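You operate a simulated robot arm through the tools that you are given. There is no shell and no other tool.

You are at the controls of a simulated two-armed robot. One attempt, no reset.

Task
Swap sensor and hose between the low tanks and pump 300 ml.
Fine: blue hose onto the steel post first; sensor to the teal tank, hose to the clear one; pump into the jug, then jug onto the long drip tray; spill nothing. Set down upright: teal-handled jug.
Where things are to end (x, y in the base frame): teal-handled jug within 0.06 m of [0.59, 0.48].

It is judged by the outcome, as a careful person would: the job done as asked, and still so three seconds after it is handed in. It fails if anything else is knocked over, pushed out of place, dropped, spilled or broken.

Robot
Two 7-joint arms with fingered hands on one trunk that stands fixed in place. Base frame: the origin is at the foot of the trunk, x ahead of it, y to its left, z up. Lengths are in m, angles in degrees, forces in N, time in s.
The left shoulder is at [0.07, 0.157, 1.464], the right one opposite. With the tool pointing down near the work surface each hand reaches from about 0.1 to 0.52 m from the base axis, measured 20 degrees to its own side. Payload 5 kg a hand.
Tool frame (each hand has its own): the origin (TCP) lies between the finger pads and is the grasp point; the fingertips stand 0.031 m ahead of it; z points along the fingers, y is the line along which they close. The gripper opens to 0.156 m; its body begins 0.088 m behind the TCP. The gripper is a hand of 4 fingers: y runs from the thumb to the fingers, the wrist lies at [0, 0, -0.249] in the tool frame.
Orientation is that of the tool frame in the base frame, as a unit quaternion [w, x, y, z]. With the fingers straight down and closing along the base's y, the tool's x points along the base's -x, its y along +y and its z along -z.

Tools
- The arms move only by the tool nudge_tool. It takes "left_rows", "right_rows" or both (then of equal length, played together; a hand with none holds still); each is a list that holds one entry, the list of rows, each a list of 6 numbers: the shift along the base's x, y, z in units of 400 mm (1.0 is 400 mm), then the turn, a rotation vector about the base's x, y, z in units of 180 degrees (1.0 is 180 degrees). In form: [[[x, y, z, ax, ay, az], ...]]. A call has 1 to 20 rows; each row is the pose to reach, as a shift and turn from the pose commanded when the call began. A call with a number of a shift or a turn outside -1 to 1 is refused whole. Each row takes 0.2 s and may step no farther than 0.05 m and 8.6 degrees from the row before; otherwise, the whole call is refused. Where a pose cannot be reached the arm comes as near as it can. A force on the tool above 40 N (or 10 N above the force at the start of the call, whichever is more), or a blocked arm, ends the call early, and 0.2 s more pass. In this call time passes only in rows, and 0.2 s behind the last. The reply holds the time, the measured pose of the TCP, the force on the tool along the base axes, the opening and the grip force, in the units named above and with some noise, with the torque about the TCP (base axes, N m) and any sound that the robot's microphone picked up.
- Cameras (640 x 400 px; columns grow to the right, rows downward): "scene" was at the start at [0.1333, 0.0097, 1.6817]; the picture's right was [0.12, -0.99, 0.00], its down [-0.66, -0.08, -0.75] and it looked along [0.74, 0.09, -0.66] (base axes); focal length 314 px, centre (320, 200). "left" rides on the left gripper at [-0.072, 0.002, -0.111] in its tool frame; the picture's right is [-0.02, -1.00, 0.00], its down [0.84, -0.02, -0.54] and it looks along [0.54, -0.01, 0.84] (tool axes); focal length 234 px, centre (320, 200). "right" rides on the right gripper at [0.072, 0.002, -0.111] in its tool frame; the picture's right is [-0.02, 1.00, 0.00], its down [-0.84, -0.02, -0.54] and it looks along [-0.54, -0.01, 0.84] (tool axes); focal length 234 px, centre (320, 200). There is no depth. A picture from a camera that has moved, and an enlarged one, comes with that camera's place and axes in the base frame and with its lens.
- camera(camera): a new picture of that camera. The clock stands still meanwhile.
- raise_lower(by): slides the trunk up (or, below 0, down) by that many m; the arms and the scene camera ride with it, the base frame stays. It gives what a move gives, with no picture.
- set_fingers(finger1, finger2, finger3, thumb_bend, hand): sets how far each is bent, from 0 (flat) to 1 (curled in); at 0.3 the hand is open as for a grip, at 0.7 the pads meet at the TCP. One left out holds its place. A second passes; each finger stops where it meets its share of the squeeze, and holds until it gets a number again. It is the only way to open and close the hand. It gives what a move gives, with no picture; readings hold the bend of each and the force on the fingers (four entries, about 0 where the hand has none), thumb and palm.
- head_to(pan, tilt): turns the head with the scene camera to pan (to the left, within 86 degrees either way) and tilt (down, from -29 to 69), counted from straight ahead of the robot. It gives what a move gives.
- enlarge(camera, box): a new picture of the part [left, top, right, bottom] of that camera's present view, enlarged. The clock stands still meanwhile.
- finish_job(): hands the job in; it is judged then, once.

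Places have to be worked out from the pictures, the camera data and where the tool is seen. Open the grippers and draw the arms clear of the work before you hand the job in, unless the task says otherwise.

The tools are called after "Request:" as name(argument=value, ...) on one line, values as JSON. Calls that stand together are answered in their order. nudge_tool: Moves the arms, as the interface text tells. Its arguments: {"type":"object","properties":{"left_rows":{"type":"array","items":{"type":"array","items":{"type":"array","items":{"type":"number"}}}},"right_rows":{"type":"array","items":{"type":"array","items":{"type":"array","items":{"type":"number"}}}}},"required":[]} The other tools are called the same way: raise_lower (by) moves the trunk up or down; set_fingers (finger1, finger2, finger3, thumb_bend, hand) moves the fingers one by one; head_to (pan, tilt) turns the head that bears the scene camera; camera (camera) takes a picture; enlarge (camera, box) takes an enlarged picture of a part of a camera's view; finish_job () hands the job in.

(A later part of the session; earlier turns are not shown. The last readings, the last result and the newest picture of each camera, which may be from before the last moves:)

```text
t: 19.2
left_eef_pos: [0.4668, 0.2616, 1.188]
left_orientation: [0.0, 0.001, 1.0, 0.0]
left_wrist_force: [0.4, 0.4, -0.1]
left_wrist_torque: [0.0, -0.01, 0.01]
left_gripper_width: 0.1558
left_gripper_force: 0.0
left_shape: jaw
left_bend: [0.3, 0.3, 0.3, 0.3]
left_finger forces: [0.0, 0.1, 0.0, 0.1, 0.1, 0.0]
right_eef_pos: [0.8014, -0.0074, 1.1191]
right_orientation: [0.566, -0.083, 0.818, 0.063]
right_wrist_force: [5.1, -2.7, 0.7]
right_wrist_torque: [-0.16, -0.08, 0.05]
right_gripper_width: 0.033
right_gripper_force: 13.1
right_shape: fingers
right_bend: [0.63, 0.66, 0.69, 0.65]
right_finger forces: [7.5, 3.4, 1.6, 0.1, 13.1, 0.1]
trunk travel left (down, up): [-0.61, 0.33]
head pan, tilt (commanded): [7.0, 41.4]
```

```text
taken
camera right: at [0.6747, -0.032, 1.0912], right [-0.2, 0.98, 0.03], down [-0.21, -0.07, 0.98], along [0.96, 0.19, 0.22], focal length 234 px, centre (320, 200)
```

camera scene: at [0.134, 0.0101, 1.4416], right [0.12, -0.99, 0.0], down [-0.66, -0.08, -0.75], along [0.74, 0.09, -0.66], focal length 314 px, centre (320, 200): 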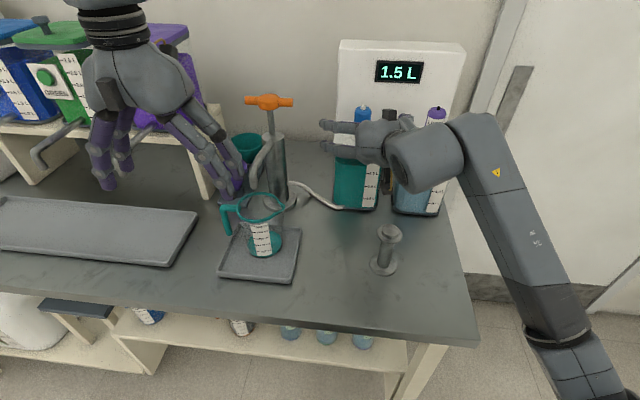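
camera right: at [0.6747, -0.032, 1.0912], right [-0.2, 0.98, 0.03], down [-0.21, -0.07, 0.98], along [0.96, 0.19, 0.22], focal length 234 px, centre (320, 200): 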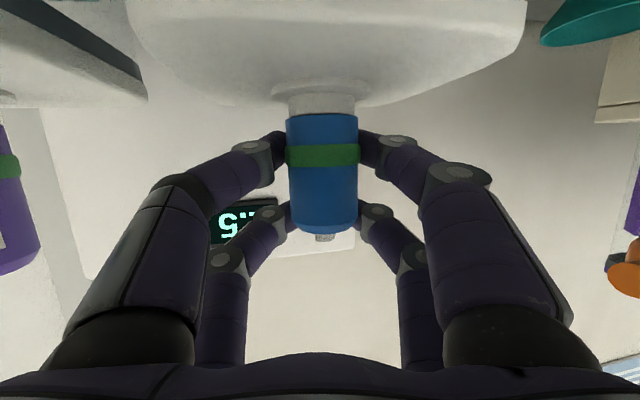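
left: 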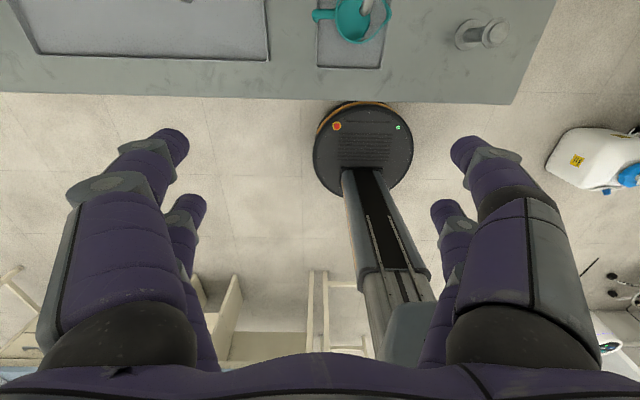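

Grip holds at about 13 N with the finger pairs around the green ring and upper body. I lift gently with the arm first to feel whether it comes free.

Request:
nudge_tool(right_rows=[[[0, 0, 0.0125, 0, 0, 0], [0, 0, 0.025, 0, 0, 0], [0, 0, 0.0375, 0, 0, 0], [0, 0, 0.05, 0, 0, 0]]])

Request:
camera(camera="right")

```text
t: 20.2
left_eef_pos: [0.4677, 0.263, 1.1868]
left_orientation: [-0.001, -0.001, 1.0, 0.0]
left_wrist_force: [0.3, 0.0, -0.6]
left_wrist_torque: [0.01, 0.03, 0.01]
left_gripper_width: 0.1558
left_gripper_force: 0.1
left_shape: jaw
left_bend: [0.3, 0.3, 0.3, 0.3]
left_finger forces: [0.0, 0.0, 0.0, 0.0, 0.0, 0.0]
right_eef_pos: [0.8029, -0.007, 1.1356]
right_orientation: [0.564, -0.083, 0.819, 0.063]
right_wrist_force: [5.9, -3.4, -13.3]
right_wrist_torque: [-0.08, 0.0, 0.01]
right_gripper_width: 0.0324
right_gripper_force: 8.7
right_shape: fingers
right_bend: [0.63, 0.7, 0.7, 0.65]
right_finger forces: [7.0, 0.0, 0.0, 0.1, 11.1, 0.0]
trunk travel left (down, up): [-0.61, 0.33]
head pan, tilt (commanded): [7.0, 41.4]
```

```text
taken
camera right: at [0.6764, -0.0319, 1.1087], right [-0.2, 0.98, 0.03], down [-0.2, -0.07, 0.98], along [0.96, 0.19, 0.21], focal length 234 px, centre (320, 200)
```

right: 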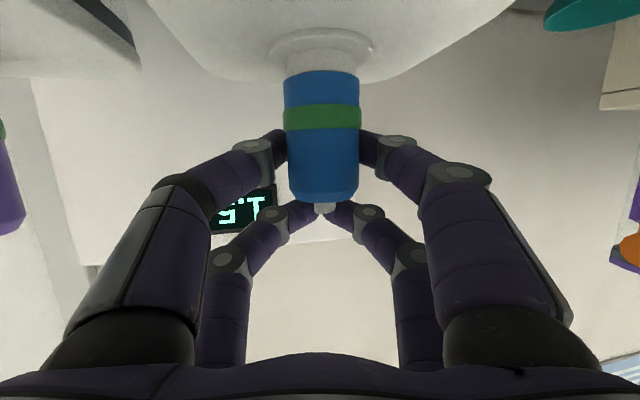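

The head did not come out: the fingers slid up it at about 13 N of pull, so it is held firmly. I open slightly, go back down and recentre for a stronger grip.

Request:
set_fingers(hand="right", finger1=0.57, finger2=0.57, finger3=0.57, thumb_bend=0.57)

Request:
nudge_tool(right_rows=[[[-0.007, 0, -0.03, 0, 0, 0], [-0.015, 0, -0.06, 0, 0, 0]]])

Request:
camera(camera="right")

```text
t: 21.2
left_eef_pos: [0.4652, 0.2614, 1.1885]
left_orientation: [0.0, -0.001, 1.0, 0.0]
left_wrist_force: [0.2, 0.1, 0.5]
left_wrist_torque: [-0.03, 0.01, -0.02]
left_gripper_width: 0.1561
left_gripper_force: 0.0
left_shape: jaw
left_bend: [0.3, 0.3, 0.3, 0.3]
left_finger forces: [0.0, 0.0, 0.0, 0.0, 0.1, 0.1]
right_eef_pos: [0.8013, -0.0058, 1.1398]
right_orientation: [0.566, -0.083, 0.817, 0.063]
right_wrist_force: [-0.4, -0.1, -0.5]
right_wrist_torque: [0.02, 0.02, 0.02]
right_gripper_width: 0.0569
right_gripper_force: 0.1
right_shape: fingers
right_bend: [0.56, 0.56, 0.56, 0.56]
right_finger forces: [0.0, 0.0, 0.0, 0.1, 0.1, 0.1]
trunk travel left (down, up): [-0.61, 0.33]
head pan, tilt (commanded): [7.0, 41.4]
```

```text
t: 21.8
left_eef_pos: [0.4657, 0.2617, 1.1872]
left_orientation: [0.0, 0.0, 1.0, 0.0]
left_wrist_force: [-0.2, 0.5, -0.6]
left_wrist_torque: [0.03, -0.01, -0.01]
left_gripper_width: 0.1557
left_gripper_force: 0.2
left_shape: jaw
left_bend: [0.3, 0.3, 0.3, 0.3]
left_finger forces: [0.1, 0.0, 0.1, 0.0, 0.0, 0.0]
right_eef_pos: [0.7947, -0.0062, 1.1163]
right_orientation: [0.567, -0.082, 0.817, 0.062]
right_wrist_force: [-0.4, 0.2, 0.3]
right_wrist_torque: [0.0, 0.02, -0.01]
right_gripper_width: 0.0565
right_gripper_force: 0.0
right_shape: fingers
right_bend: [0.56, 0.56, 0.56, 0.56]
right_finger forces: [0.0, 0.0, 0.0, 0.0, 0.0, 0.0]
trunk travel left (down, up): [-0.61, 0.33]
head pan, tilt (commanded): [7.0, 41.4]
```

```text
taken
camera right: at [0.6681, -0.0314, 1.0874], right [-0.2, 0.98, 0.03], down [-0.21, -0.07, 0.98], along [0.96, 0.19, 0.22], focal length 234 px, centre (320, 200)
```

right: 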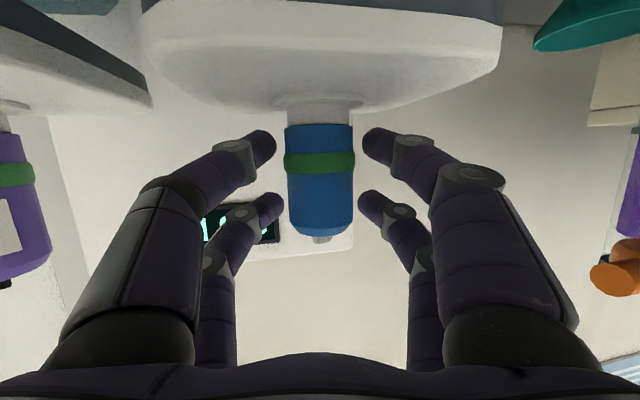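

Alignment is good: both finger pairs face the body. I close harder, commanding 0.8.

Request:
set_fingers(hand="right", finger1=0.8, finger2=0.8, finger3=0.8, thumb_bend=0.8)

Request:
camera(camera="right")

```text
t: 22.8
left_eef_pos: [0.4678, 0.2609, 1.1874]
left_orientation: [-0.002, 0.0, 1.0, 0.001]
left_wrist_force: [-0.2, 0.0, 0.0]
left_wrist_torque: [0.02, -0.01, 0.01]
left_gripper_width: 0.156
left_gripper_force: 0.1
left_shape: jaw
left_bend: [0.3, 0.3, 0.3, 0.3]
left_finger forces: [0.0, 0.1, 0.0, 0.1, 0.0, 0.1]
right_eef_pos: [0.7962, -0.0104, 1.1151]
right_orientation: [0.567, -0.081, 0.817, 0.062]
right_wrist_force: [13.5, -16.3, 2.3]
right_wrist_torque: [-0.44, 0.06, -0.1]
right_gripper_width: 0.0344
right_gripper_force: 30.8
right_shape: fingers
right_bend: [0.6, 0.64, 0.67, 0.67]
right_finger forces: [10.5, 8.8, 13.0, 0.1, 28.7, 0.0]
trunk travel left (down, up): [-0.61, 0.33]
head pan, tilt (commanded): [7.0, 41.4]
```

```text
taken
camera right: at [0.6705, -0.0344, 1.0867], right [-0.2, 0.98, 0.03], down [-0.21, -0.07, 0.98], along [0.96, 0.18, 0.22], focal length 234 px, centre (320, 200)
```

right: 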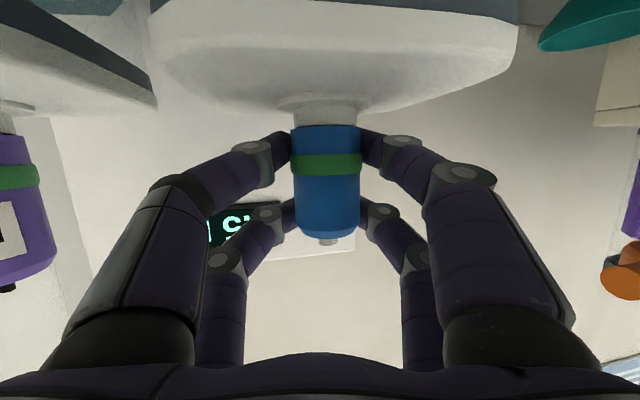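

The thumb carries twice its share (28.7 N against 10.5 and 8.8), so I ease the thumb to balance the two sides, and zoom in to see whether the head has any twist-lock marks.

Request:
set_fingers(hand="right", finger1=0.85, finger2=0.85, thumb_bend=0.7)

Request:
enlarge(camera="right", box=[230, 60, 420, 260])

```text
t: 23.8
left_eef_pos: [0.467, 0.2607, 1.1869]
left_orientation: [-0.002, 0.0, 1.0, 0.001]
left_wrist_force: [-0.4, 0.7, -0.2]
left_wrist_torque: [0.02, 0.01, -0.01]
left_gripper_width: 0.1559
left_gripper_force: 0.0
left_shape: jaw
left_bend: [0.3, 0.3, 0.3, 0.3]
left_finger forces: [0.0, 0.1, 0.0, 0.0, 0.0, 0.0]
right_eef_pos: [0.7964, -0.0068, 1.1152]
right_orientation: [0.567, -0.083, 0.817, 0.063]
right_wrist_force: [14.7, -8.2, 4.3]
right_wrist_torque: [-0.24, 0.25, -0.31]
right_gripper_width: 0.035
right_gripper_force: 25.7
right_shape: fingers
right_bend: [0.62, 0.65, 0.65, 0.65]
right_finger forces: [10.2, 11.9, 13.8, 0.0, 17.5, 0.0]
trunk travel left (down, up): [-0.61, 0.33]
head pan, tilt (commanded): [7.0, 41.4]
```

```text
2.00 times, centred on (325, 160) of right
camera zoom: at [0.6696, -0.0322, 1.0868], right [-0.2, 0.98, 0.03], down [-0.21, -0.07, 0.98], along [0.96, 0.19, 0.22], focal length 468 px, centre (310, 280)
```

zoom: 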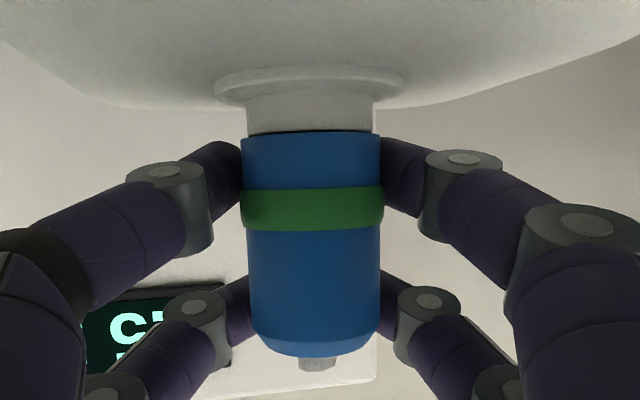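

No lugs or arrows: a plain head on a neck. I pull up by 1 cm and read the force.

Request:
nudge_tool(right_rows=[[[0, 0, 0.0125, 0, 0, 0], [0, 0, 0.025, 0, 0, 0]]])

Request:
enlarge(camera="right", box=[230, 60, 420, 260])

```text
t: 24.4
left_eef_pos: [0.464, 0.2639, 1.188]
left_orientation: [0.001, -0.001, 1.0, -0.001]
left_wrist_force: [0.2, 0.5, 0.1]
left_wrist_torque: [-0.01, -0.09, -0.01]
left_gripper_width: 0.1561
left_gripper_force: 0.1
left_shape: jaw
left_bend: [0.3, 0.3, 0.3, 0.3]
left_finger forces: [0.1, 0.0, 0.0, 0.0, 0.1, 0.1]
right_eef_pos: [0.7923, -0.0026, 1.1287]
right_orientation: [0.568, -0.085, 0.816, 0.065]
right_wrist_force: [0.1, 0.3, -0.8]
right_wrist_torque: [0.02, -0.01, -0.02]
right_gripper_width: 0.0343
right_gripper_force: 12.0
right_shape: fingers
right_bend: [0.62, 0.7, 0.72, 0.65]
right_finger forces: [11.8, 0.0, 0.2, 0.1, 12.0, 0.0]
trunk travel left (down, up): [-0.61, 0.33]
head pan, tilt (commanded): [7.0, 41.4]
```

```text
2.00 times, centred on (325, 160) of right
camera zoom: at [0.6651, -0.0275, 1.0997], right [-0.2, 0.98, 0.03], down [-0.21, -0.08, 0.97], along [0.96, 0.19, 0.22], focal length 468 px, centre (310, 280)
```

zoom: 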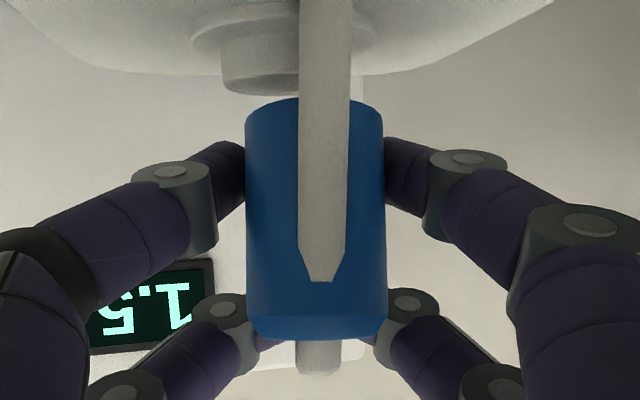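

The head popped free of the neck, and the green band vanished, so that band seems to mark "seated". Only finger1 and the thumb now carry it (12 N); I look at the whole scene before moving on.

Request:
camera(camera="right")

Request:
enlarge(camera="scene", box=[240, 60, 480, 230])

```text
taken
camera right: at [0.6651, -0.0275, 1.0997], right [-0.2, 0.98, 0.03], down [-0.21, -0.08, 0.97], along [0.96, 0.19, 0.22], focal length 234 px, centre (320, 200)
```

right: 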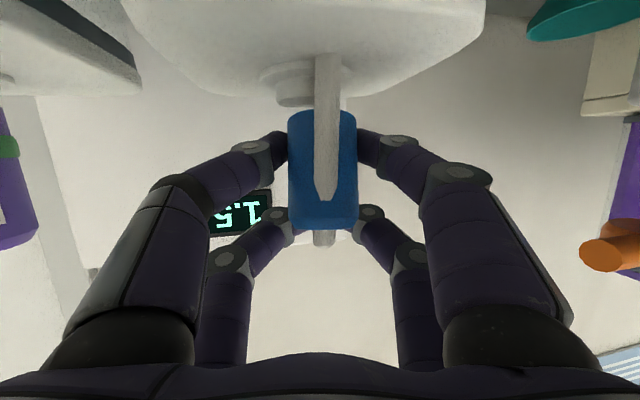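

```text
2.35 times, centred on (360, 145) of scene
camera zoom: at [0.1316, 0.0107, 1.442], right [0.12, -0.99, 0.0], down [-0.66, -0.08, -0.75], along [0.75, 0.09, -0.66], focal length 738 px, centre (226, 329)
```

zoom: 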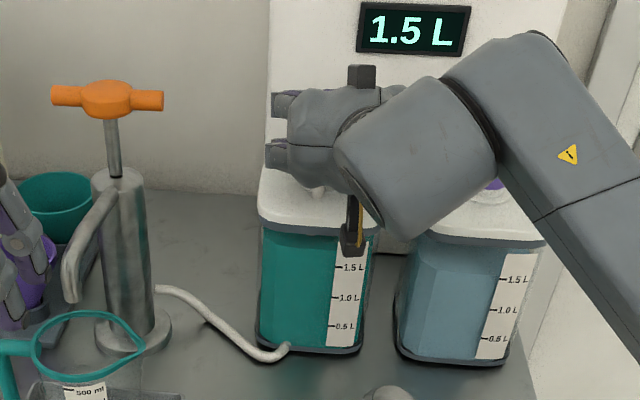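

The head hangs a little above the neck, gripped by the lower finger pair. I raise slowly another 2 cm and look at what the white piece in front of it is.

Request:
nudge_tool(right_rows=[[[0, 0, 0.0125, 0, 0, 0], [0, 0, 0.025, 0, 0, 0], [0, 0, 0.0375, 0, 0, 0], [0, 0, 0.05, 0, 0, 0]]])

Request:
enlarge(camera="right", box=[200, 20, 440, 260])

Request:
enlarge(camera="scene", box=[280, 60, 440, 220])

```text
t: 25.4
left_eef_pos: [0.4656, 0.2629, 1.1881]
left_orientation: [-0.001, 0.0, 1.0, 0.0]
left_wrist_force: [0.1, 0.3, -0.7]
left_wrist_torque: [0.01, 0.05, 0.01]
left_gripper_width: 0.156
left_gripper_force: 0.1
left_shape: jaw
left_bend: [0.3, 0.3, 0.3, 0.3]
left_finger forces: [0.0, 0.0, 0.0, 0.1, 0.1, 0.1]
right_eef_pos: [0.795, -0.007, 1.1472]
right_orientation: [0.567, -0.082, 0.817, 0.062]
right_wrist_force: [0.1, -0.6, -1.1]
right_wrist_torque: [-0.03, 0.03, 0.04]
right_gripper_width: 0.0343
right_gripper_force: 11.1
right_shape: fingers
right_bend: [0.62, 0.7, 0.72, 0.65]
right_finger forces: [11.6, 0.0, 0.1, 0.1, 12.0, 0.1]
trunk travel left (down, up): [-0.61, 0.33]
head pan, tilt (commanded): [7.0, 41.4]
```

```text
1.67 times, centred on (320, 140) of right
camera zoom: at [0.6681, -0.0313, 1.1176], right [-0.2, 0.98, 0.03], down [-0.21, -0.07, 0.98], along [0.96, 0.19, 0.22], focal length 390 px, centre (320, 300)
```

zoom: 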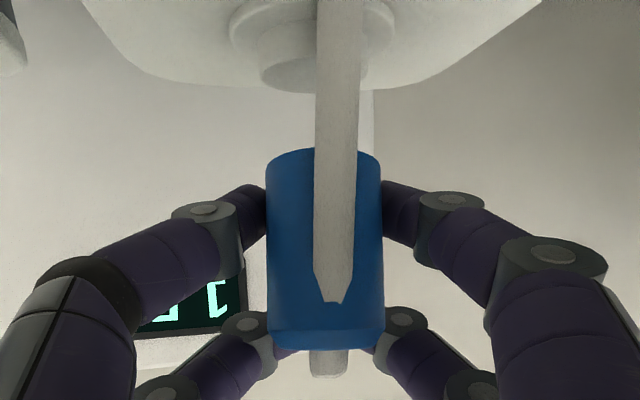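

```text
2.50 times, centred on (360, 140) of scene
camera zoom: at [0.1336, 0.0096, 1.4416], right [0.12, -0.99, 0.0], down [-0.66, -0.08, -0.75], along [0.74, 0.09, -0.66], focal length 784 px, centre (220, 350)
```

zoom: 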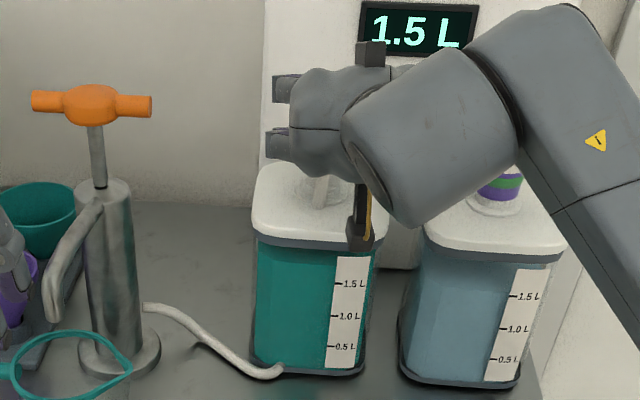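

A white tube hangs along the front of the head and moves with it. To see it properly from the side I bring the left hand forward (camera on top) to look across at it, staying above the jug and clear of the pump.

Request:
nudge_tool(left_rows=[[[0.03, 0.011, 0.02, 0, -0.0417, 0], [0.06, 0.023, 0.04, 0, -0.0833, 0], [0.09, 0.035, 0.06, 0, -0.125, 0], [0.12, 0.046, 0.08, 0, -0.1667, 0], [0.15, 0.058, 0.1, 0, -0.2083, 0], [0.18, 0.07, 0.12, 0, -0.25, 0], [0.21, 0.081, 0.14, 0, -0.2917, 0], [0.235, 0.0925, 0.15, 0, -0.3333, 0]]])

Request:
nudge_tool(left_rows=[[[0, 0, 0, 0, 0, -0.044], [0, 0, 0, 0, 0, -0.088], [0, 0, 0, 0, 0, -0.132], [0, 0, 0, 0, 0, -0.176], [0, 0, 0, 0, 0, -0.22]]])

Request:
camera(camera="left")

Request:
camera(camera="scene")

```text
t: 27.2
left_eef_pos: [0.5622, 0.2996, 1.2481]
left_orientation: [0.501, 0.0, 0.866, 0.0]
left_wrist_force: [0.1, -0.6, 0.3]
left_wrist_torque: [0.01, 0.05, -0.02]
left_gripper_width: 0.1562
left_gripper_force: 0.0
left_shape: jaw
left_bend: [0.3, 0.3, 0.3, 0.3]
left_finger forces: [0.1, 0.1, 0.0, 0.0, 0.0, 0.0]
right_eef_pos: [0.7953, -0.0064, 1.1449]
right_orientation: [0.566, -0.083, 0.818, 0.063]
right_wrist_force: [-0.1, 0.9, -0.7]
right_wrist_torque: [-0.01, -0.05, -0.03]
right_gripper_width: 0.0343
right_gripper_force: 11.7
right_shape: fingers
right_bend: [0.62, 0.7, 0.72, 0.65]
right_finger forces: [11.7, 0.0, 0.2, 0.0, 12.1, 0.1]
trunk travel left (down, up): [-0.61, 0.33]
head pan, tilt (commanded): [7.0, 41.4]
```

```text
t: 28.4
left_eef_pos: [0.5612, 0.3, 1.247]
left_orientation: [0.471, 0.293, 0.814, -0.17]
left_wrist_force: [-0.3, -0.8, 0.4]
left_wrist_torque: [0.0, 0.02, -0.02]
left_gripper_width: 0.1559
left_gripper_force: 0.0
left_shape: jaw
left_bend: [0.3, 0.3, 0.3, 0.3]
left_finger forces: [0.0, 0.0, 0.1, 0.0, 0.1, 0.1]
right_eef_pos: [0.7964, -0.0054, 1.1449]
right_orientation: [0.567, -0.083, 0.817, 0.062]
right_wrist_force: [0.3, 0.2, -0.5]
right_wrist_torque: [0.02, 0.01, -0.01]
right_gripper_width: 0.0343
right_gripper_force: 12.3
right_shape: fingers
right_bend: [0.62, 0.7, 0.72, 0.65]
right_finger forces: [11.6, 0.0, 0.1, 0.1, 12.0, 0.0]
trunk travel left (down, up): [-0.61, 0.33]
head pan, tilt (commanded): [7.0, 41.4]
```

```text
taken
camera left: at [0.5147, 0.3389, 1.3656], right [-0.63, -0.78, 0.02], down [-0.7, 0.55, -0.45], along [0.34, -0.3, -0.89], focal length 234 px, centre (320, 200)
```

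left: 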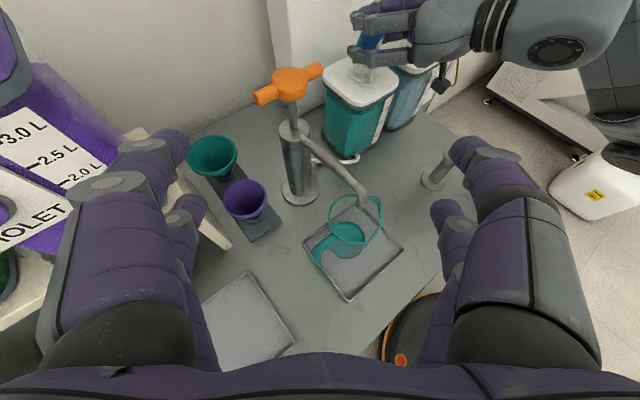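

```text
taken
camera scene: at [0.134, 0.01, 1.4416], right [0.12, -0.99, 0.0], down [-0.66, -0.08, -0.75], along [0.74, 0.09, -0.66], focal length 314 px, centre (320, 200)
```

scene: 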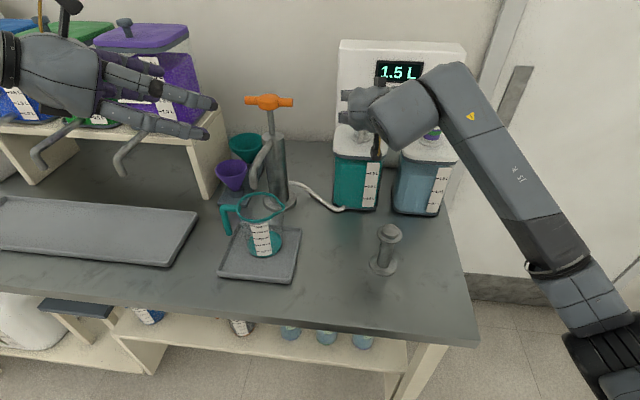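

The left camera now sees the gripped head from the side; I enlarge that spot.

Request:
enlarge(camera="left", box=[300, 0, 460, 160])

```text
2.50 times, centred on (380, 80) of left
camera zoom: at [0.5147, 0.3389, 1.3656], right [-0.63, -0.78, 0.02], down [-0.7, 0.55, -0.45], along [0.34, -0.3, -0.89], focal length 585 px, centre (170, 500)
```

zoom: 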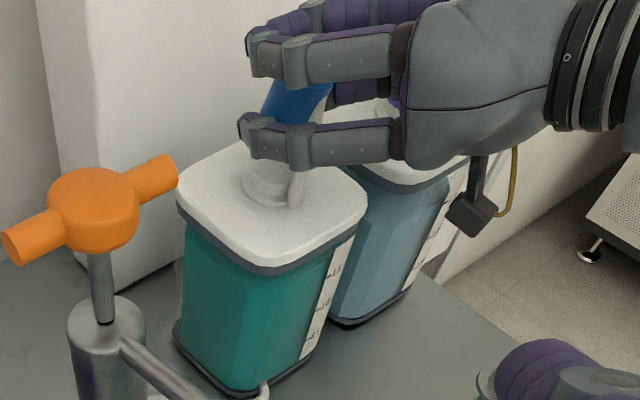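

The head stands upright in the grip with a white hose tail hanging beside it. I lift it 3 cm more and draw it back over the table toward the post, turning the yaw as before.

Request:
nudge_tool(right_rows=[[[0, 0, 0.04, 0, 0, 0], [0, 0, 0.08, 0, 0, 0], [-0.055, -0.013, 0.08, 0, 0, 0.0146], [-0.11, -0.027, 0.08, 0, 0, 0.0292], [-0.165, -0.041, 0.08, 0, 0, 0.0438], [-0.22, -0.055, 0.08, 0, 0, 0.0583], [-0.275, -0.069, 0.08, 0, 0, 0.0729], [-0.33, -0.083, 0.08, 0, 0, 0.0875], [-0.385, -0.096, 0.08, 0, 0, 0.1021], [-0.44, -0.11, 0.08, 0, 0, 0.1167]]])

Request:
camera(camera="right")

Request:
camera(camera="left")

Request:
camera(camera="scene")

```text
t: 30.6
left_eef_pos: [0.5602, 0.2984, 1.2492]
left_orientation: [0.471, 0.294, 0.815, -0.169]
left_wrist_force: [-0.4, 0.1, 0.1]
left_wrist_torque: [0.0, 0.03, 0.03]
left_gripper_width: 0.1558
left_gripper_force: 0.0
left_shape: jaw
left_bend: [0.3, 0.3, 0.3, 0.3]
left_finger forces: [0.1, 0.1, 0.0, 0.0, 0.0, 0.0]
right_eef_pos: [0.6187, -0.05, 1.1794]
right_orientation: [0.546, -0.231, 0.788, 0.165]
right_wrist_force: [-0.3, -0.7, -0.9]
right_wrist_torque: [-0.01, -0.02, 0.02]
right_gripper_width: 0.0344
right_gripper_force: 11.8
right_shape: fingers
right_bend: [0.62, 0.7, 0.72, 0.65]
right_finger forces: [11.6, 0.1, 0.2, 0.0, 12.0, 0.0]
trunk travel left (down, up): [-0.61, 0.33]
head pan, tilt (commanded): [7.0, 41.4]
```

```text
taken
camera right: at [0.5088, -0.1192, 1.1507], right [-0.54, 0.84, 0.03], down [-0.17, -0.14, 0.98], along [0.83, 0.52, 0.22], focal length 234 px, centre (320, 200)
```

right: 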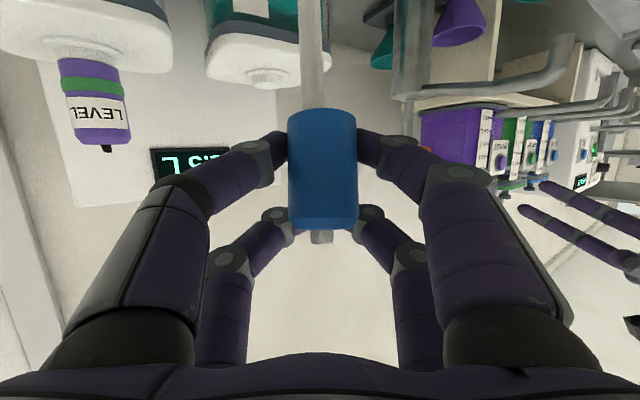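

```text
taken
camera left: at [0.5132, 0.3378, 1.3665], right [-0.63, -0.78, 0.02], down [-0.7, 0.55, -0.45], along [0.34, -0.3, -0.89], focal length 234 px, centre (320, 200)
```

left: 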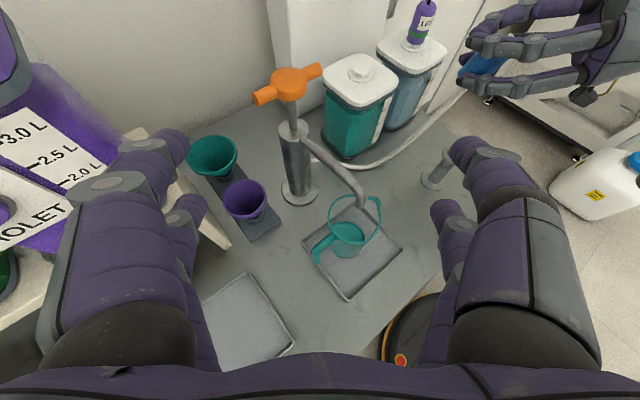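

```text
taken
camera scene: at [0.1325, 0.009, 1.4418], right [0.12, -0.99, 0.0], down [-0.66, -0.08, -0.75], along [0.74, 0.09, -0.66], focal length 314 px, centre (320, 200)
```

scene: 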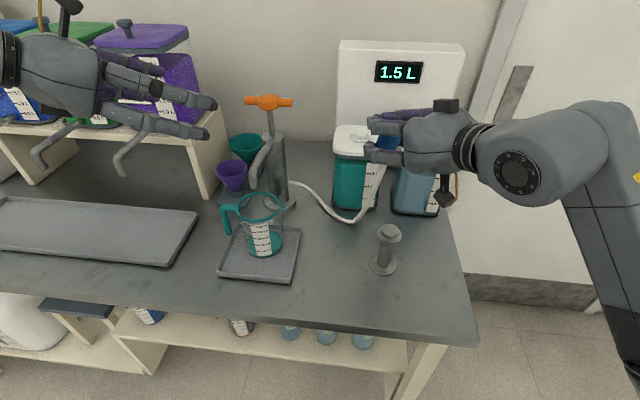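

The hose now trails freely from the pump to the head. I carry it to just above the post (TCP about [0.568, -0.078, 1.075]) and check alignment there.

Request:
nudge_tool(right_rows=[[[-0.025, -0.014, -0.03, 0, 0, 0.0078], [-0.051, -0.028, -0.08, 0, 0, 0.0156], [-0.076, -0.042, -0.14, 0, 0, 0.0233], [-0.101, -0.056, -0.2, 0, 0, 0.0311], [-0.1268, -0.07, -0.261, 0, 0, 0.0389]]])

Request:
camera(camera="right")

Request:
enlarge(camera="left", box=[400, 40, 560, 220])

Request:
enlarge(camera="scene", box=[320, 130, 480, 290])

```text
t: 31.8
left_eef_pos: [0.5601, 0.2993, 1.2478]
left_orientation: [0.471, 0.294, 0.815, -0.169]
left_wrist_force: [-0.2, -0.3, -0.1]
left_wrist_torque: [0.01, 0.0, -0.01]
left_gripper_width: 0.1561
left_gripper_force: 0.0
left_shape: jaw
left_bend: [0.3, 0.3, 0.3, 0.3]
left_finger forces: [0.0, 0.0, 0.0, 0.0, 0.1, 0.0]
right_eef_pos: [0.5668, -0.0789, 1.0742]
right_orientation: [0.535, -0.279, 0.772, 0.199]
right_wrist_force: [0.9, 0.1, -1.2]
right_wrist_torque: [0.03, 0.0, 0.03]
right_gripper_width: 0.034
right_gripper_force: 11.7
right_shape: fingers
right_bend: [0.62, 0.7, 0.72, 0.65]
right_finger forces: [11.6, 0.0, 0.2, 0.0, 11.9, 0.0]
trunk travel left (down, up): [-0.61, 0.33]
head pan, tilt (commanded): [7.0, 41.4]
```

```text
taken
camera right: at [0.4676, -0.1602, 1.0453], right [-0.64, 0.77, 0.03], down [-0.15, -0.16, 0.98], along [0.76, 0.62, 0.22], focal length 234 px, centre (320, 200)
```

right: 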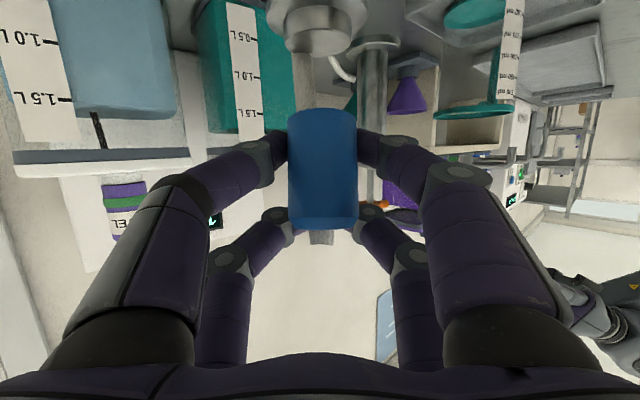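

```text
2.22 times, centred on (480, 130) of left
camera zoom: at [0.5136, 0.3381, 1.3663], right [-0.63, -0.78, 0.02], down [-0.7, 0.55, -0.45], along [0.34, -0.3, -0.89], focal length 520 px, centre (-36, 356)
```

zoom: 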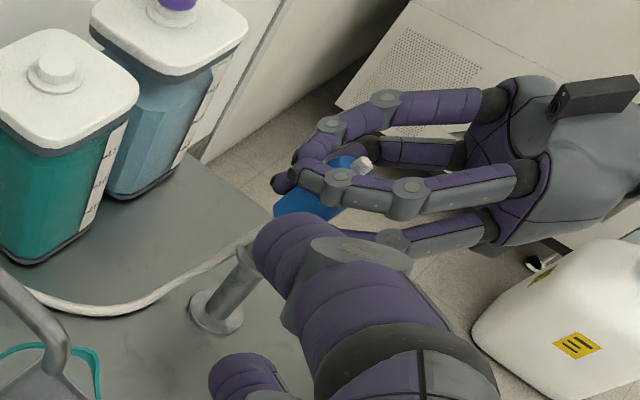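

```text
2.50 times, centred on (400, 210) of scene
camera zoom: at [0.1329, 0.0093, 1.4418], right [0.12, -0.99, 0.0], down [-0.66, -0.08, -0.75], along [0.74, 0.09, -0.66], focal length 784 px, centre (120, 175)
```

zoom: 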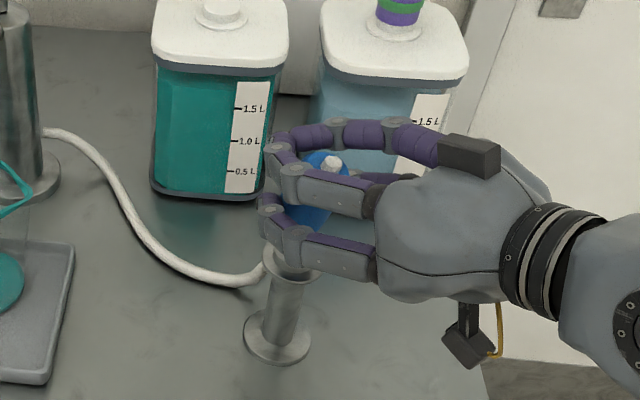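

The head may be leaning toward the palm in the grip. I zoom in from three cameras to measure that tilt before lowering.

Request:
enlarge(camera="right", box=[260, 0, 390, 260])

Request:
enlarge(camera="scene", box=[360, 170, 430, 260])

Request:
enlarge(camera="left", box=[460, 80, 540, 160])

```text
1.54 times, centred on (325, 130) of right
camera zoom: at [0.4676, -0.1602, 1.0453], right [-0.64, 0.77, 0.03], down [-0.15, -0.16, 0.98], along [0.76, 0.62, 0.22], focal length 360 px, centre (312, 308)
```

zoom: 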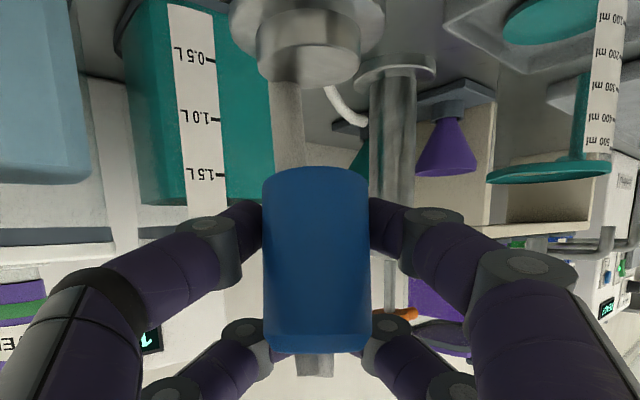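

```text
4.44 times, centred on (395, 215) of scene
camera zoom: at [0.1329, 0.0093, 1.4418], right [0.12, -0.99, 0.0], down [-0.66, -0.08, -0.75], along [0.74, 0.09, -0.66], focal length 1394 px, centre (-13, 133)
```

zoom: 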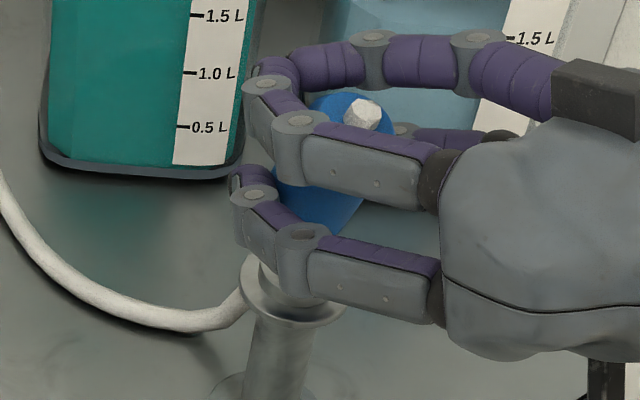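

```text
5.00 times, centred on (500, 120) of left
camera zoom: at [0.5136, 0.3381, 1.3663], right [-0.63, -0.78, 0.02], down [-0.7, 0.55, -0.45], along [0.34, -0.3, -0.89], focal length 1171 px, centre (-580, 600)
```

zoom: 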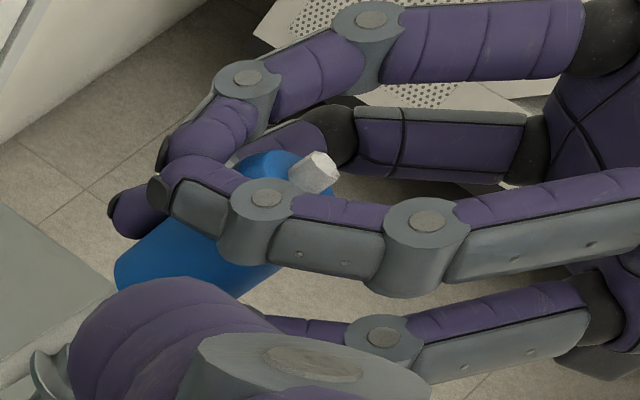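

Triangulating nozzle and bottom rim, the head leans about 20° toward the palm, i.e. it lies along the hand. Levelling the hand by 20° will make it upright, so I tilt the hand up in place.

Request:
nudge_tool(right_rows=[[[0, 0, 0.005, 0.0178, -0.0213, 0], [0, 0, 0.01, 0.0357, -0.0425, 0], [0, 0, 0.015, 0.0535, -0.0638, 0], [0, 0, 0.02, 0.0714, -0.0851, 0]]])

Request:
camera(camera="right")

Request:
enlarge(camera="scene", box=[360, 160, 430, 280])

Request:
enlarge(camera="left", box=[420, 80, 540, 220])

```text
t: 32.8
left_eef_pos: [0.56, 0.2996, 1.2471]
left_orientation: [0.47, 0.294, 0.814, -0.17]
left_wrist_force: [0.7, 0.0, 0.2]
left_wrist_torque: [0.0, -0.03, -0.02]
left_gripper_width: 0.156
left_gripper_force: 0.0
left_shape: jaw
left_bend: [0.3, 0.3, 0.3, 0.3]
left_finger forces: [0.0, 0.0, 0.1, 0.0, 0.1, 0.0]
right_eef_pos: [0.5685, -0.0784, 1.0814]
right_orientation: [0.661, -0.241, 0.667, 0.244]
right_wrist_force: [0.2, 0.0, -1.2]
right_wrist_torque: [-0.01, -0.02, 0.0]
right_gripper_width: 0.0343
right_gripper_force: 11.7
right_shape: fingers
right_bend: [0.62, 0.7, 0.72, 0.65]
right_finger forces: [11.7, 0.0, 0.2, 0.1, 11.9, 0.0]
trunk travel left (down, up): [-0.61, 0.33]
head pan, tilt (commanded): [7.0, 41.4]
```

```text
taken
camera right: at [0.4813, -0.1486, 1.0108], right [-0.64, 0.77, 0.03], down [-0.39, -0.37, 0.84], along [0.66, 0.53, 0.54], focal length 234 px, centre (320, 200)
```

right: 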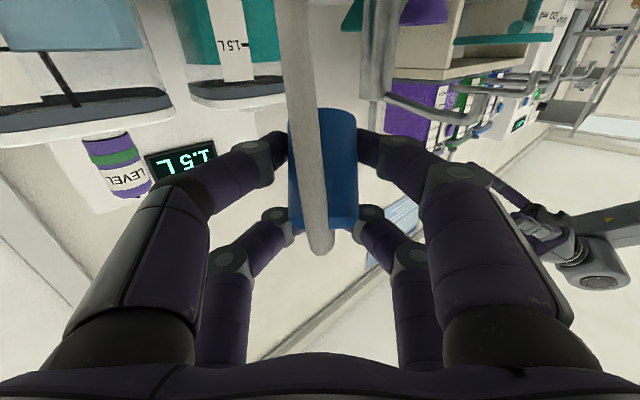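

```text
3.33 times, centred on (395, 220) of scene
camera zoom: at [0.1331, 0.0096, 1.4417], right [0.12, -0.99, 0.0], down [-0.66, -0.08, -0.75], along [0.74, 0.09, -0.66], focal length 1046 px, centre (70, 133)
```

zoom: 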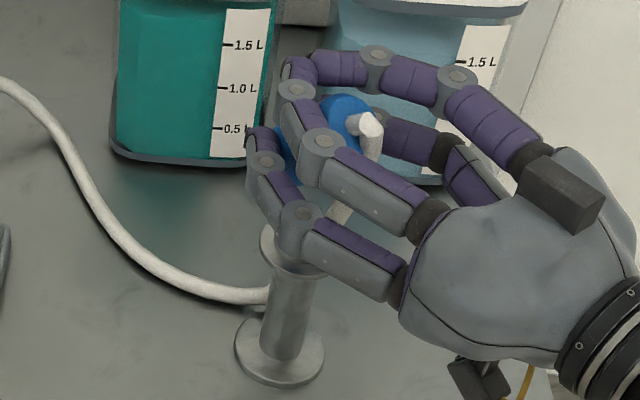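

```text
2.86 times, centred on (480, 150) of left
camera zoom: at [0.5138, 0.3383, 1.3661], right [-0.63, -0.78, 0.02], down [-0.7, 0.55, -0.45], along [0.34, -0.3, -0.89], focal length 669 px, centre (-137, 343)
```

zoom: 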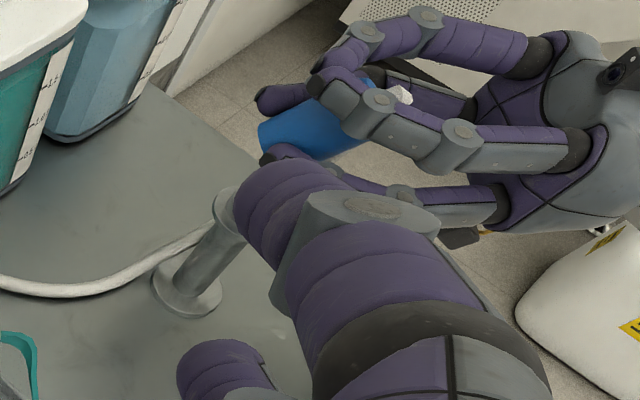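

I misjudged the sense: the head leaned back relative to the world, so levelling the hand made it worse (now about 40° back). I rotate the hand the other way to about 40° down, which should bring the head upright, and look again.

Request:
nudge_tool(right_rows=[[[0, 0, 0.005, -0.0286, 0.034, 0], [0, 0, 0.01, -0.0572, 0.0681, 0], [0, 0, 0.015, -0.0857, 0.1021, 0], [0, 0, 0.015, -0.1143, 0.1361, 0], [0, 0, 0.015, -0.1429, 0.1702, 0]]])

Request:
camera(camera="right")

Request:
enlarge(camera="scene", box=[360, 160, 430, 280])

Request:
enlarge(camera="left", box=[420, 80, 540, 220])

```text
t: 34.0
left_eef_pos: [0.5606, 0.2985, 1.2472]
left_orientation: [0.47, 0.294, 0.815, -0.17]
left_wrist_force: [-0.1, -0.2, -0.1]
left_wrist_torque: [0.0, -0.02, -0.04]
left_gripper_width: 0.1559
left_gripper_force: 0.1
left_shape: jaw
left_bend: [0.3, 0.3, 0.3, 0.3]
left_finger forces: [0.0, 0.0, 0.0, 0.0, 0.1, 0.1]
right_eef_pos: [0.5688, -0.0764, 1.0867]
right_orientation: [0.391, -0.308, 0.855, 0.145]
right_wrist_force: [0.5, -0.2, -1.8]
right_wrist_torque: [0.0, -0.04, 0.01]
right_gripper_width: 0.0339
right_gripper_force: 11.2
right_shape: fingers
right_bend: [0.62, 0.7, 0.72, 0.65]
right_finger forces: [11.3, 0.1, 0.0, 0.0, 11.6, 0.1]
trunk travel left (down, up): [-0.61, 0.33]
head pan, tilt (commanded): [7.0, 41.4]
```

```text
taken
camera right: at [0.467, -0.1607, 1.1051], right [-0.63, 0.78, 0.03], down [0.12, 0.06, 0.99], along [0.77, 0.62, -0.13], focal length 234 px, centre (320, 200)
```

right: 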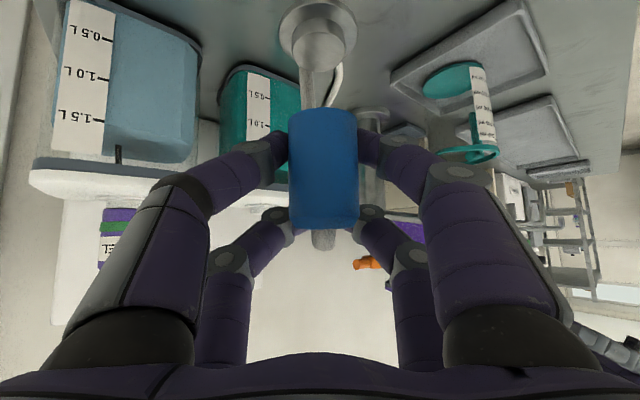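

```text
3.33 times, centred on (395, 220) of scene
camera zoom: at [0.1343, 0.0103, 1.4415], right [0.12, -0.99, 0.0], down [-0.66, -0.08, -0.75], along [0.74, 0.09, -0.66], focal length 1046 px, centre (70, 133)
```

zoom: 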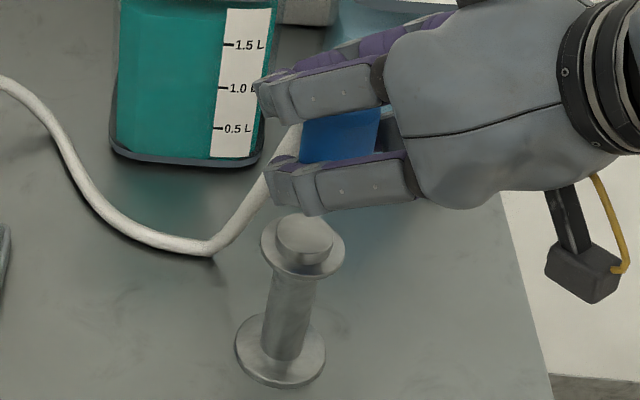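

```text
2.86 times, centred on (480, 150) of left
camera zoom: at [0.5151, 0.3389, 1.3653], right [-0.63, -0.78, 0.02], down [-0.7, 0.55, -0.45], along [0.34, -0.3, -0.89], focal length 669 px, centre (-137, 343)
```

zoom: 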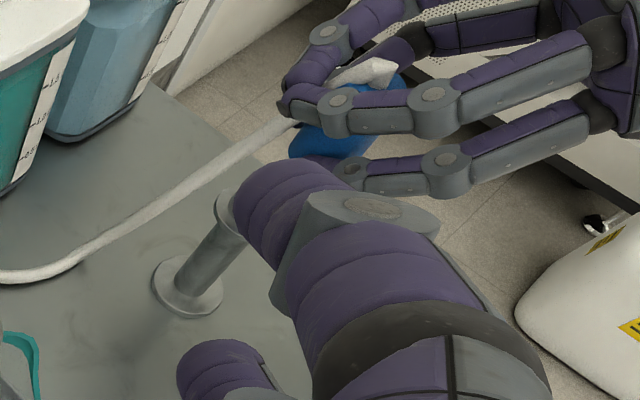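

Now the head looks close to upright. I zoom further to measure the remaining lean.

Request:
enlarge(camera="left", box=[470, 80, 550, 150])

Request:
enlarge(camera="scene", box=[370, 170, 430, 240])

Request:
enlarge(camera="right", box=[260, 0, 390, 260])

```text
5.71 times, centred on (510, 115) of left
camera zoom: at [0.5151, 0.3389, 1.3653], right [-0.63, -0.78, 0.02], down [-0.7, 0.55, -0.45], along [0.34, -0.3, -0.89], focal length 1338 px, centre (-766, 686)
```

zoom: 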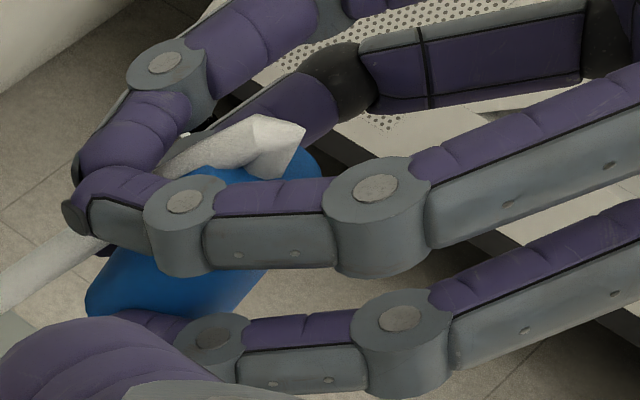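

```text
5.71 times, centred on (400, 205) of scene
camera zoom: at [0.1343, 0.0103, 1.4415], right [0.12, -0.99, 0.0], down [-0.66, -0.08, -0.75], along [0.74, 0.09, -0.66], focal length 1793 px, centre (-137, 171)
```

zoom: 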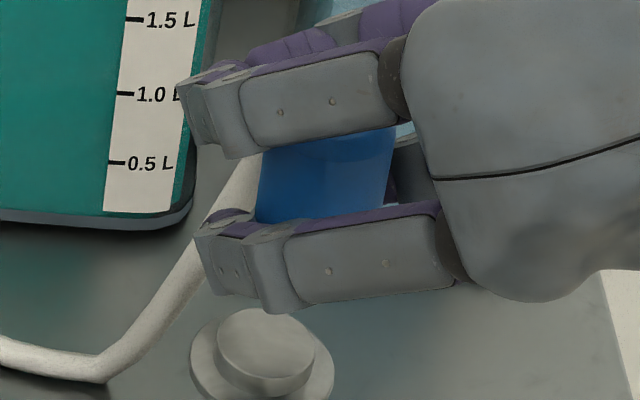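

```text
1.54 times, centred on (325, 130) of right
camera zoom: at [0.467, -0.1607, 1.1051], right [-0.63, 0.78, 0.03], down [0.12, 0.06, 0.99], along [0.77, 0.62, -0.13], focal length 360 px, centre (312, 308)
```

zoom: 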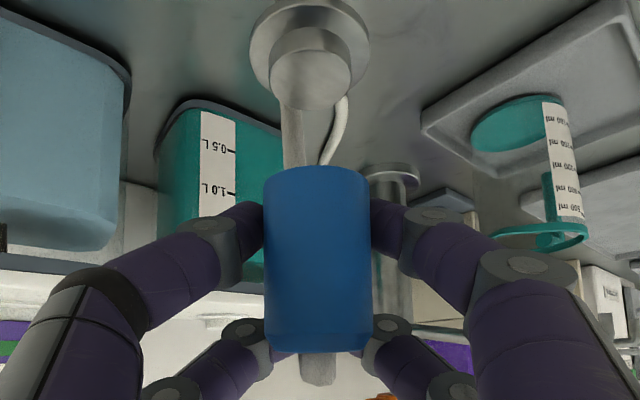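

The lean is now a few degrees forward, so about 33° pitch is right. I ease the pitch back 8°, then lower 3 cm so the head hovers just above the post's nub.

Request:
nudge_tool(right_rows=[[[0, -0.002, 0, 0.0143, -0.017, 0], [0, -0.004, 0, 0.0286, -0.034, 0], [0, -0.004, -0.025, 0.0286, -0.034, 0], [0, -0.004, -0.05, 0.0286, -0.034, 0], [0, -0.004, -0.075, 0.0286, -0.034, 0]]])

Request:
enlarge(camera="right", box=[240, 20, 400, 260])

Request:
enlarge(camera="scene", box=[360, 170, 430, 290])

Request:
enlarge(camera="left", box=[430, 80, 530, 200])

```text
t: 35.2
left_eef_pos: [0.5595, 0.2991, 1.2479]
left_orientation: [0.47, 0.293, 0.815, -0.169]
left_wrist_force: [-1.2, 1.0, 0.3]
left_wrist_torque: [0.03, 0.01, 0.03]
left_gripper_width: 0.1559
left_gripper_force: 0.0
left_shape: jaw
left_bend: [0.3, 0.3, 0.3, 0.3]
left_finger forces: [0.1, 0.0, 0.0, 0.0, 0.0, 0.0]
right_eef_pos: [0.5678, -0.0799, 1.057]
right_orientation: [0.451, -0.297, 0.825, 0.167]
right_wrist_force: [-0.2, 0.1, -1.3]
right_wrist_torque: [0.01, 0.01, 0.0]
right_gripper_width: 0.0338
right_gripper_force: 11.2
right_shape: fingers
right_bend: [0.62, 0.7, 0.72, 0.65]
right_finger forces: [11.2, 0.0, 0.0, 0.0, 11.5, 0.0]
trunk travel left (down, up): [-0.61, 0.33]
head pan, tilt (commanded): [7.0, 41.4]
```

```text
1.67 times, centred on (320, 140) of right
camera zoom: at [0.4658, -0.1634, 1.0566], right [-0.63, 0.78, 0.03], down [0.01, -0.03, 1.0], along [0.78, 0.63, 0.01], focal length 390 px, centre (320, 300)
```

zoom: 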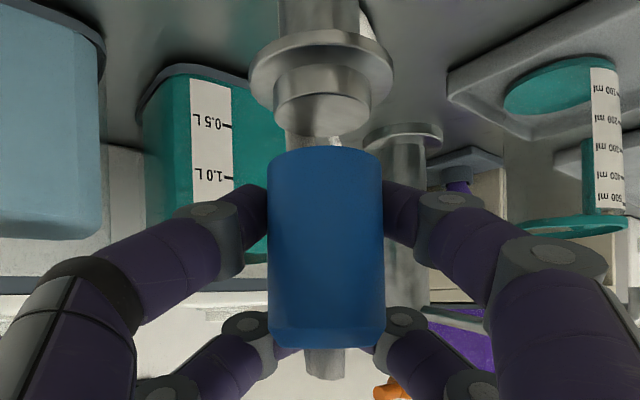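

```text
3.33 times, centred on (395, 230) of scene
camera zoom: at [0.1333, 0.0095, 1.4417], right [0.12, -0.99, 0.0], down [-0.66, -0.08, -0.75], along [0.74, 0.09, -0.66], focal length 1046 px, centre (70, 100)
```

zoom: 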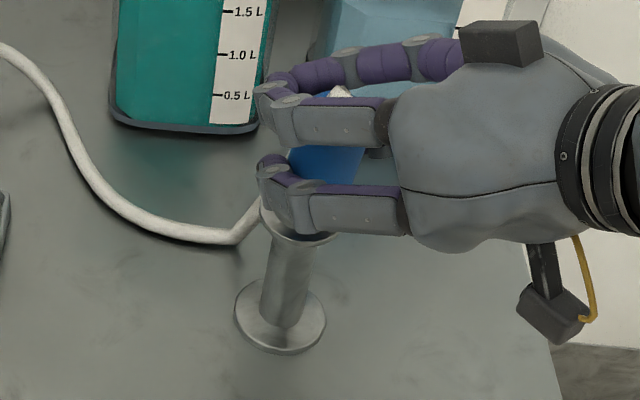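

```text
3.33 times, centred on (480, 140) of left
camera zoom: at [0.5141, 0.3382, 1.366], right [-0.63, -0.78, 0.02], down [-0.7, 0.55, -0.45], along [0.34, -0.3, -0.89], focal length 781 px, centre (-213, 400)
```

zoom: 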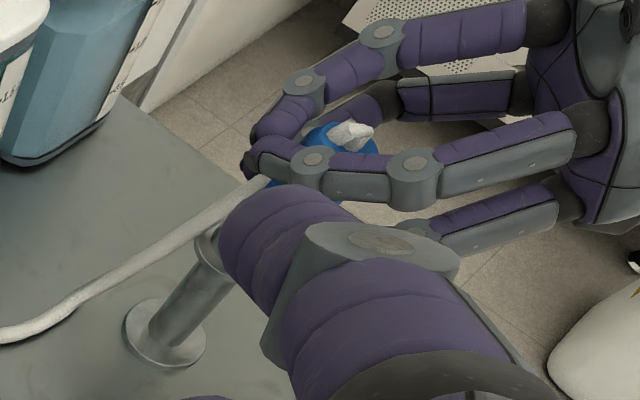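

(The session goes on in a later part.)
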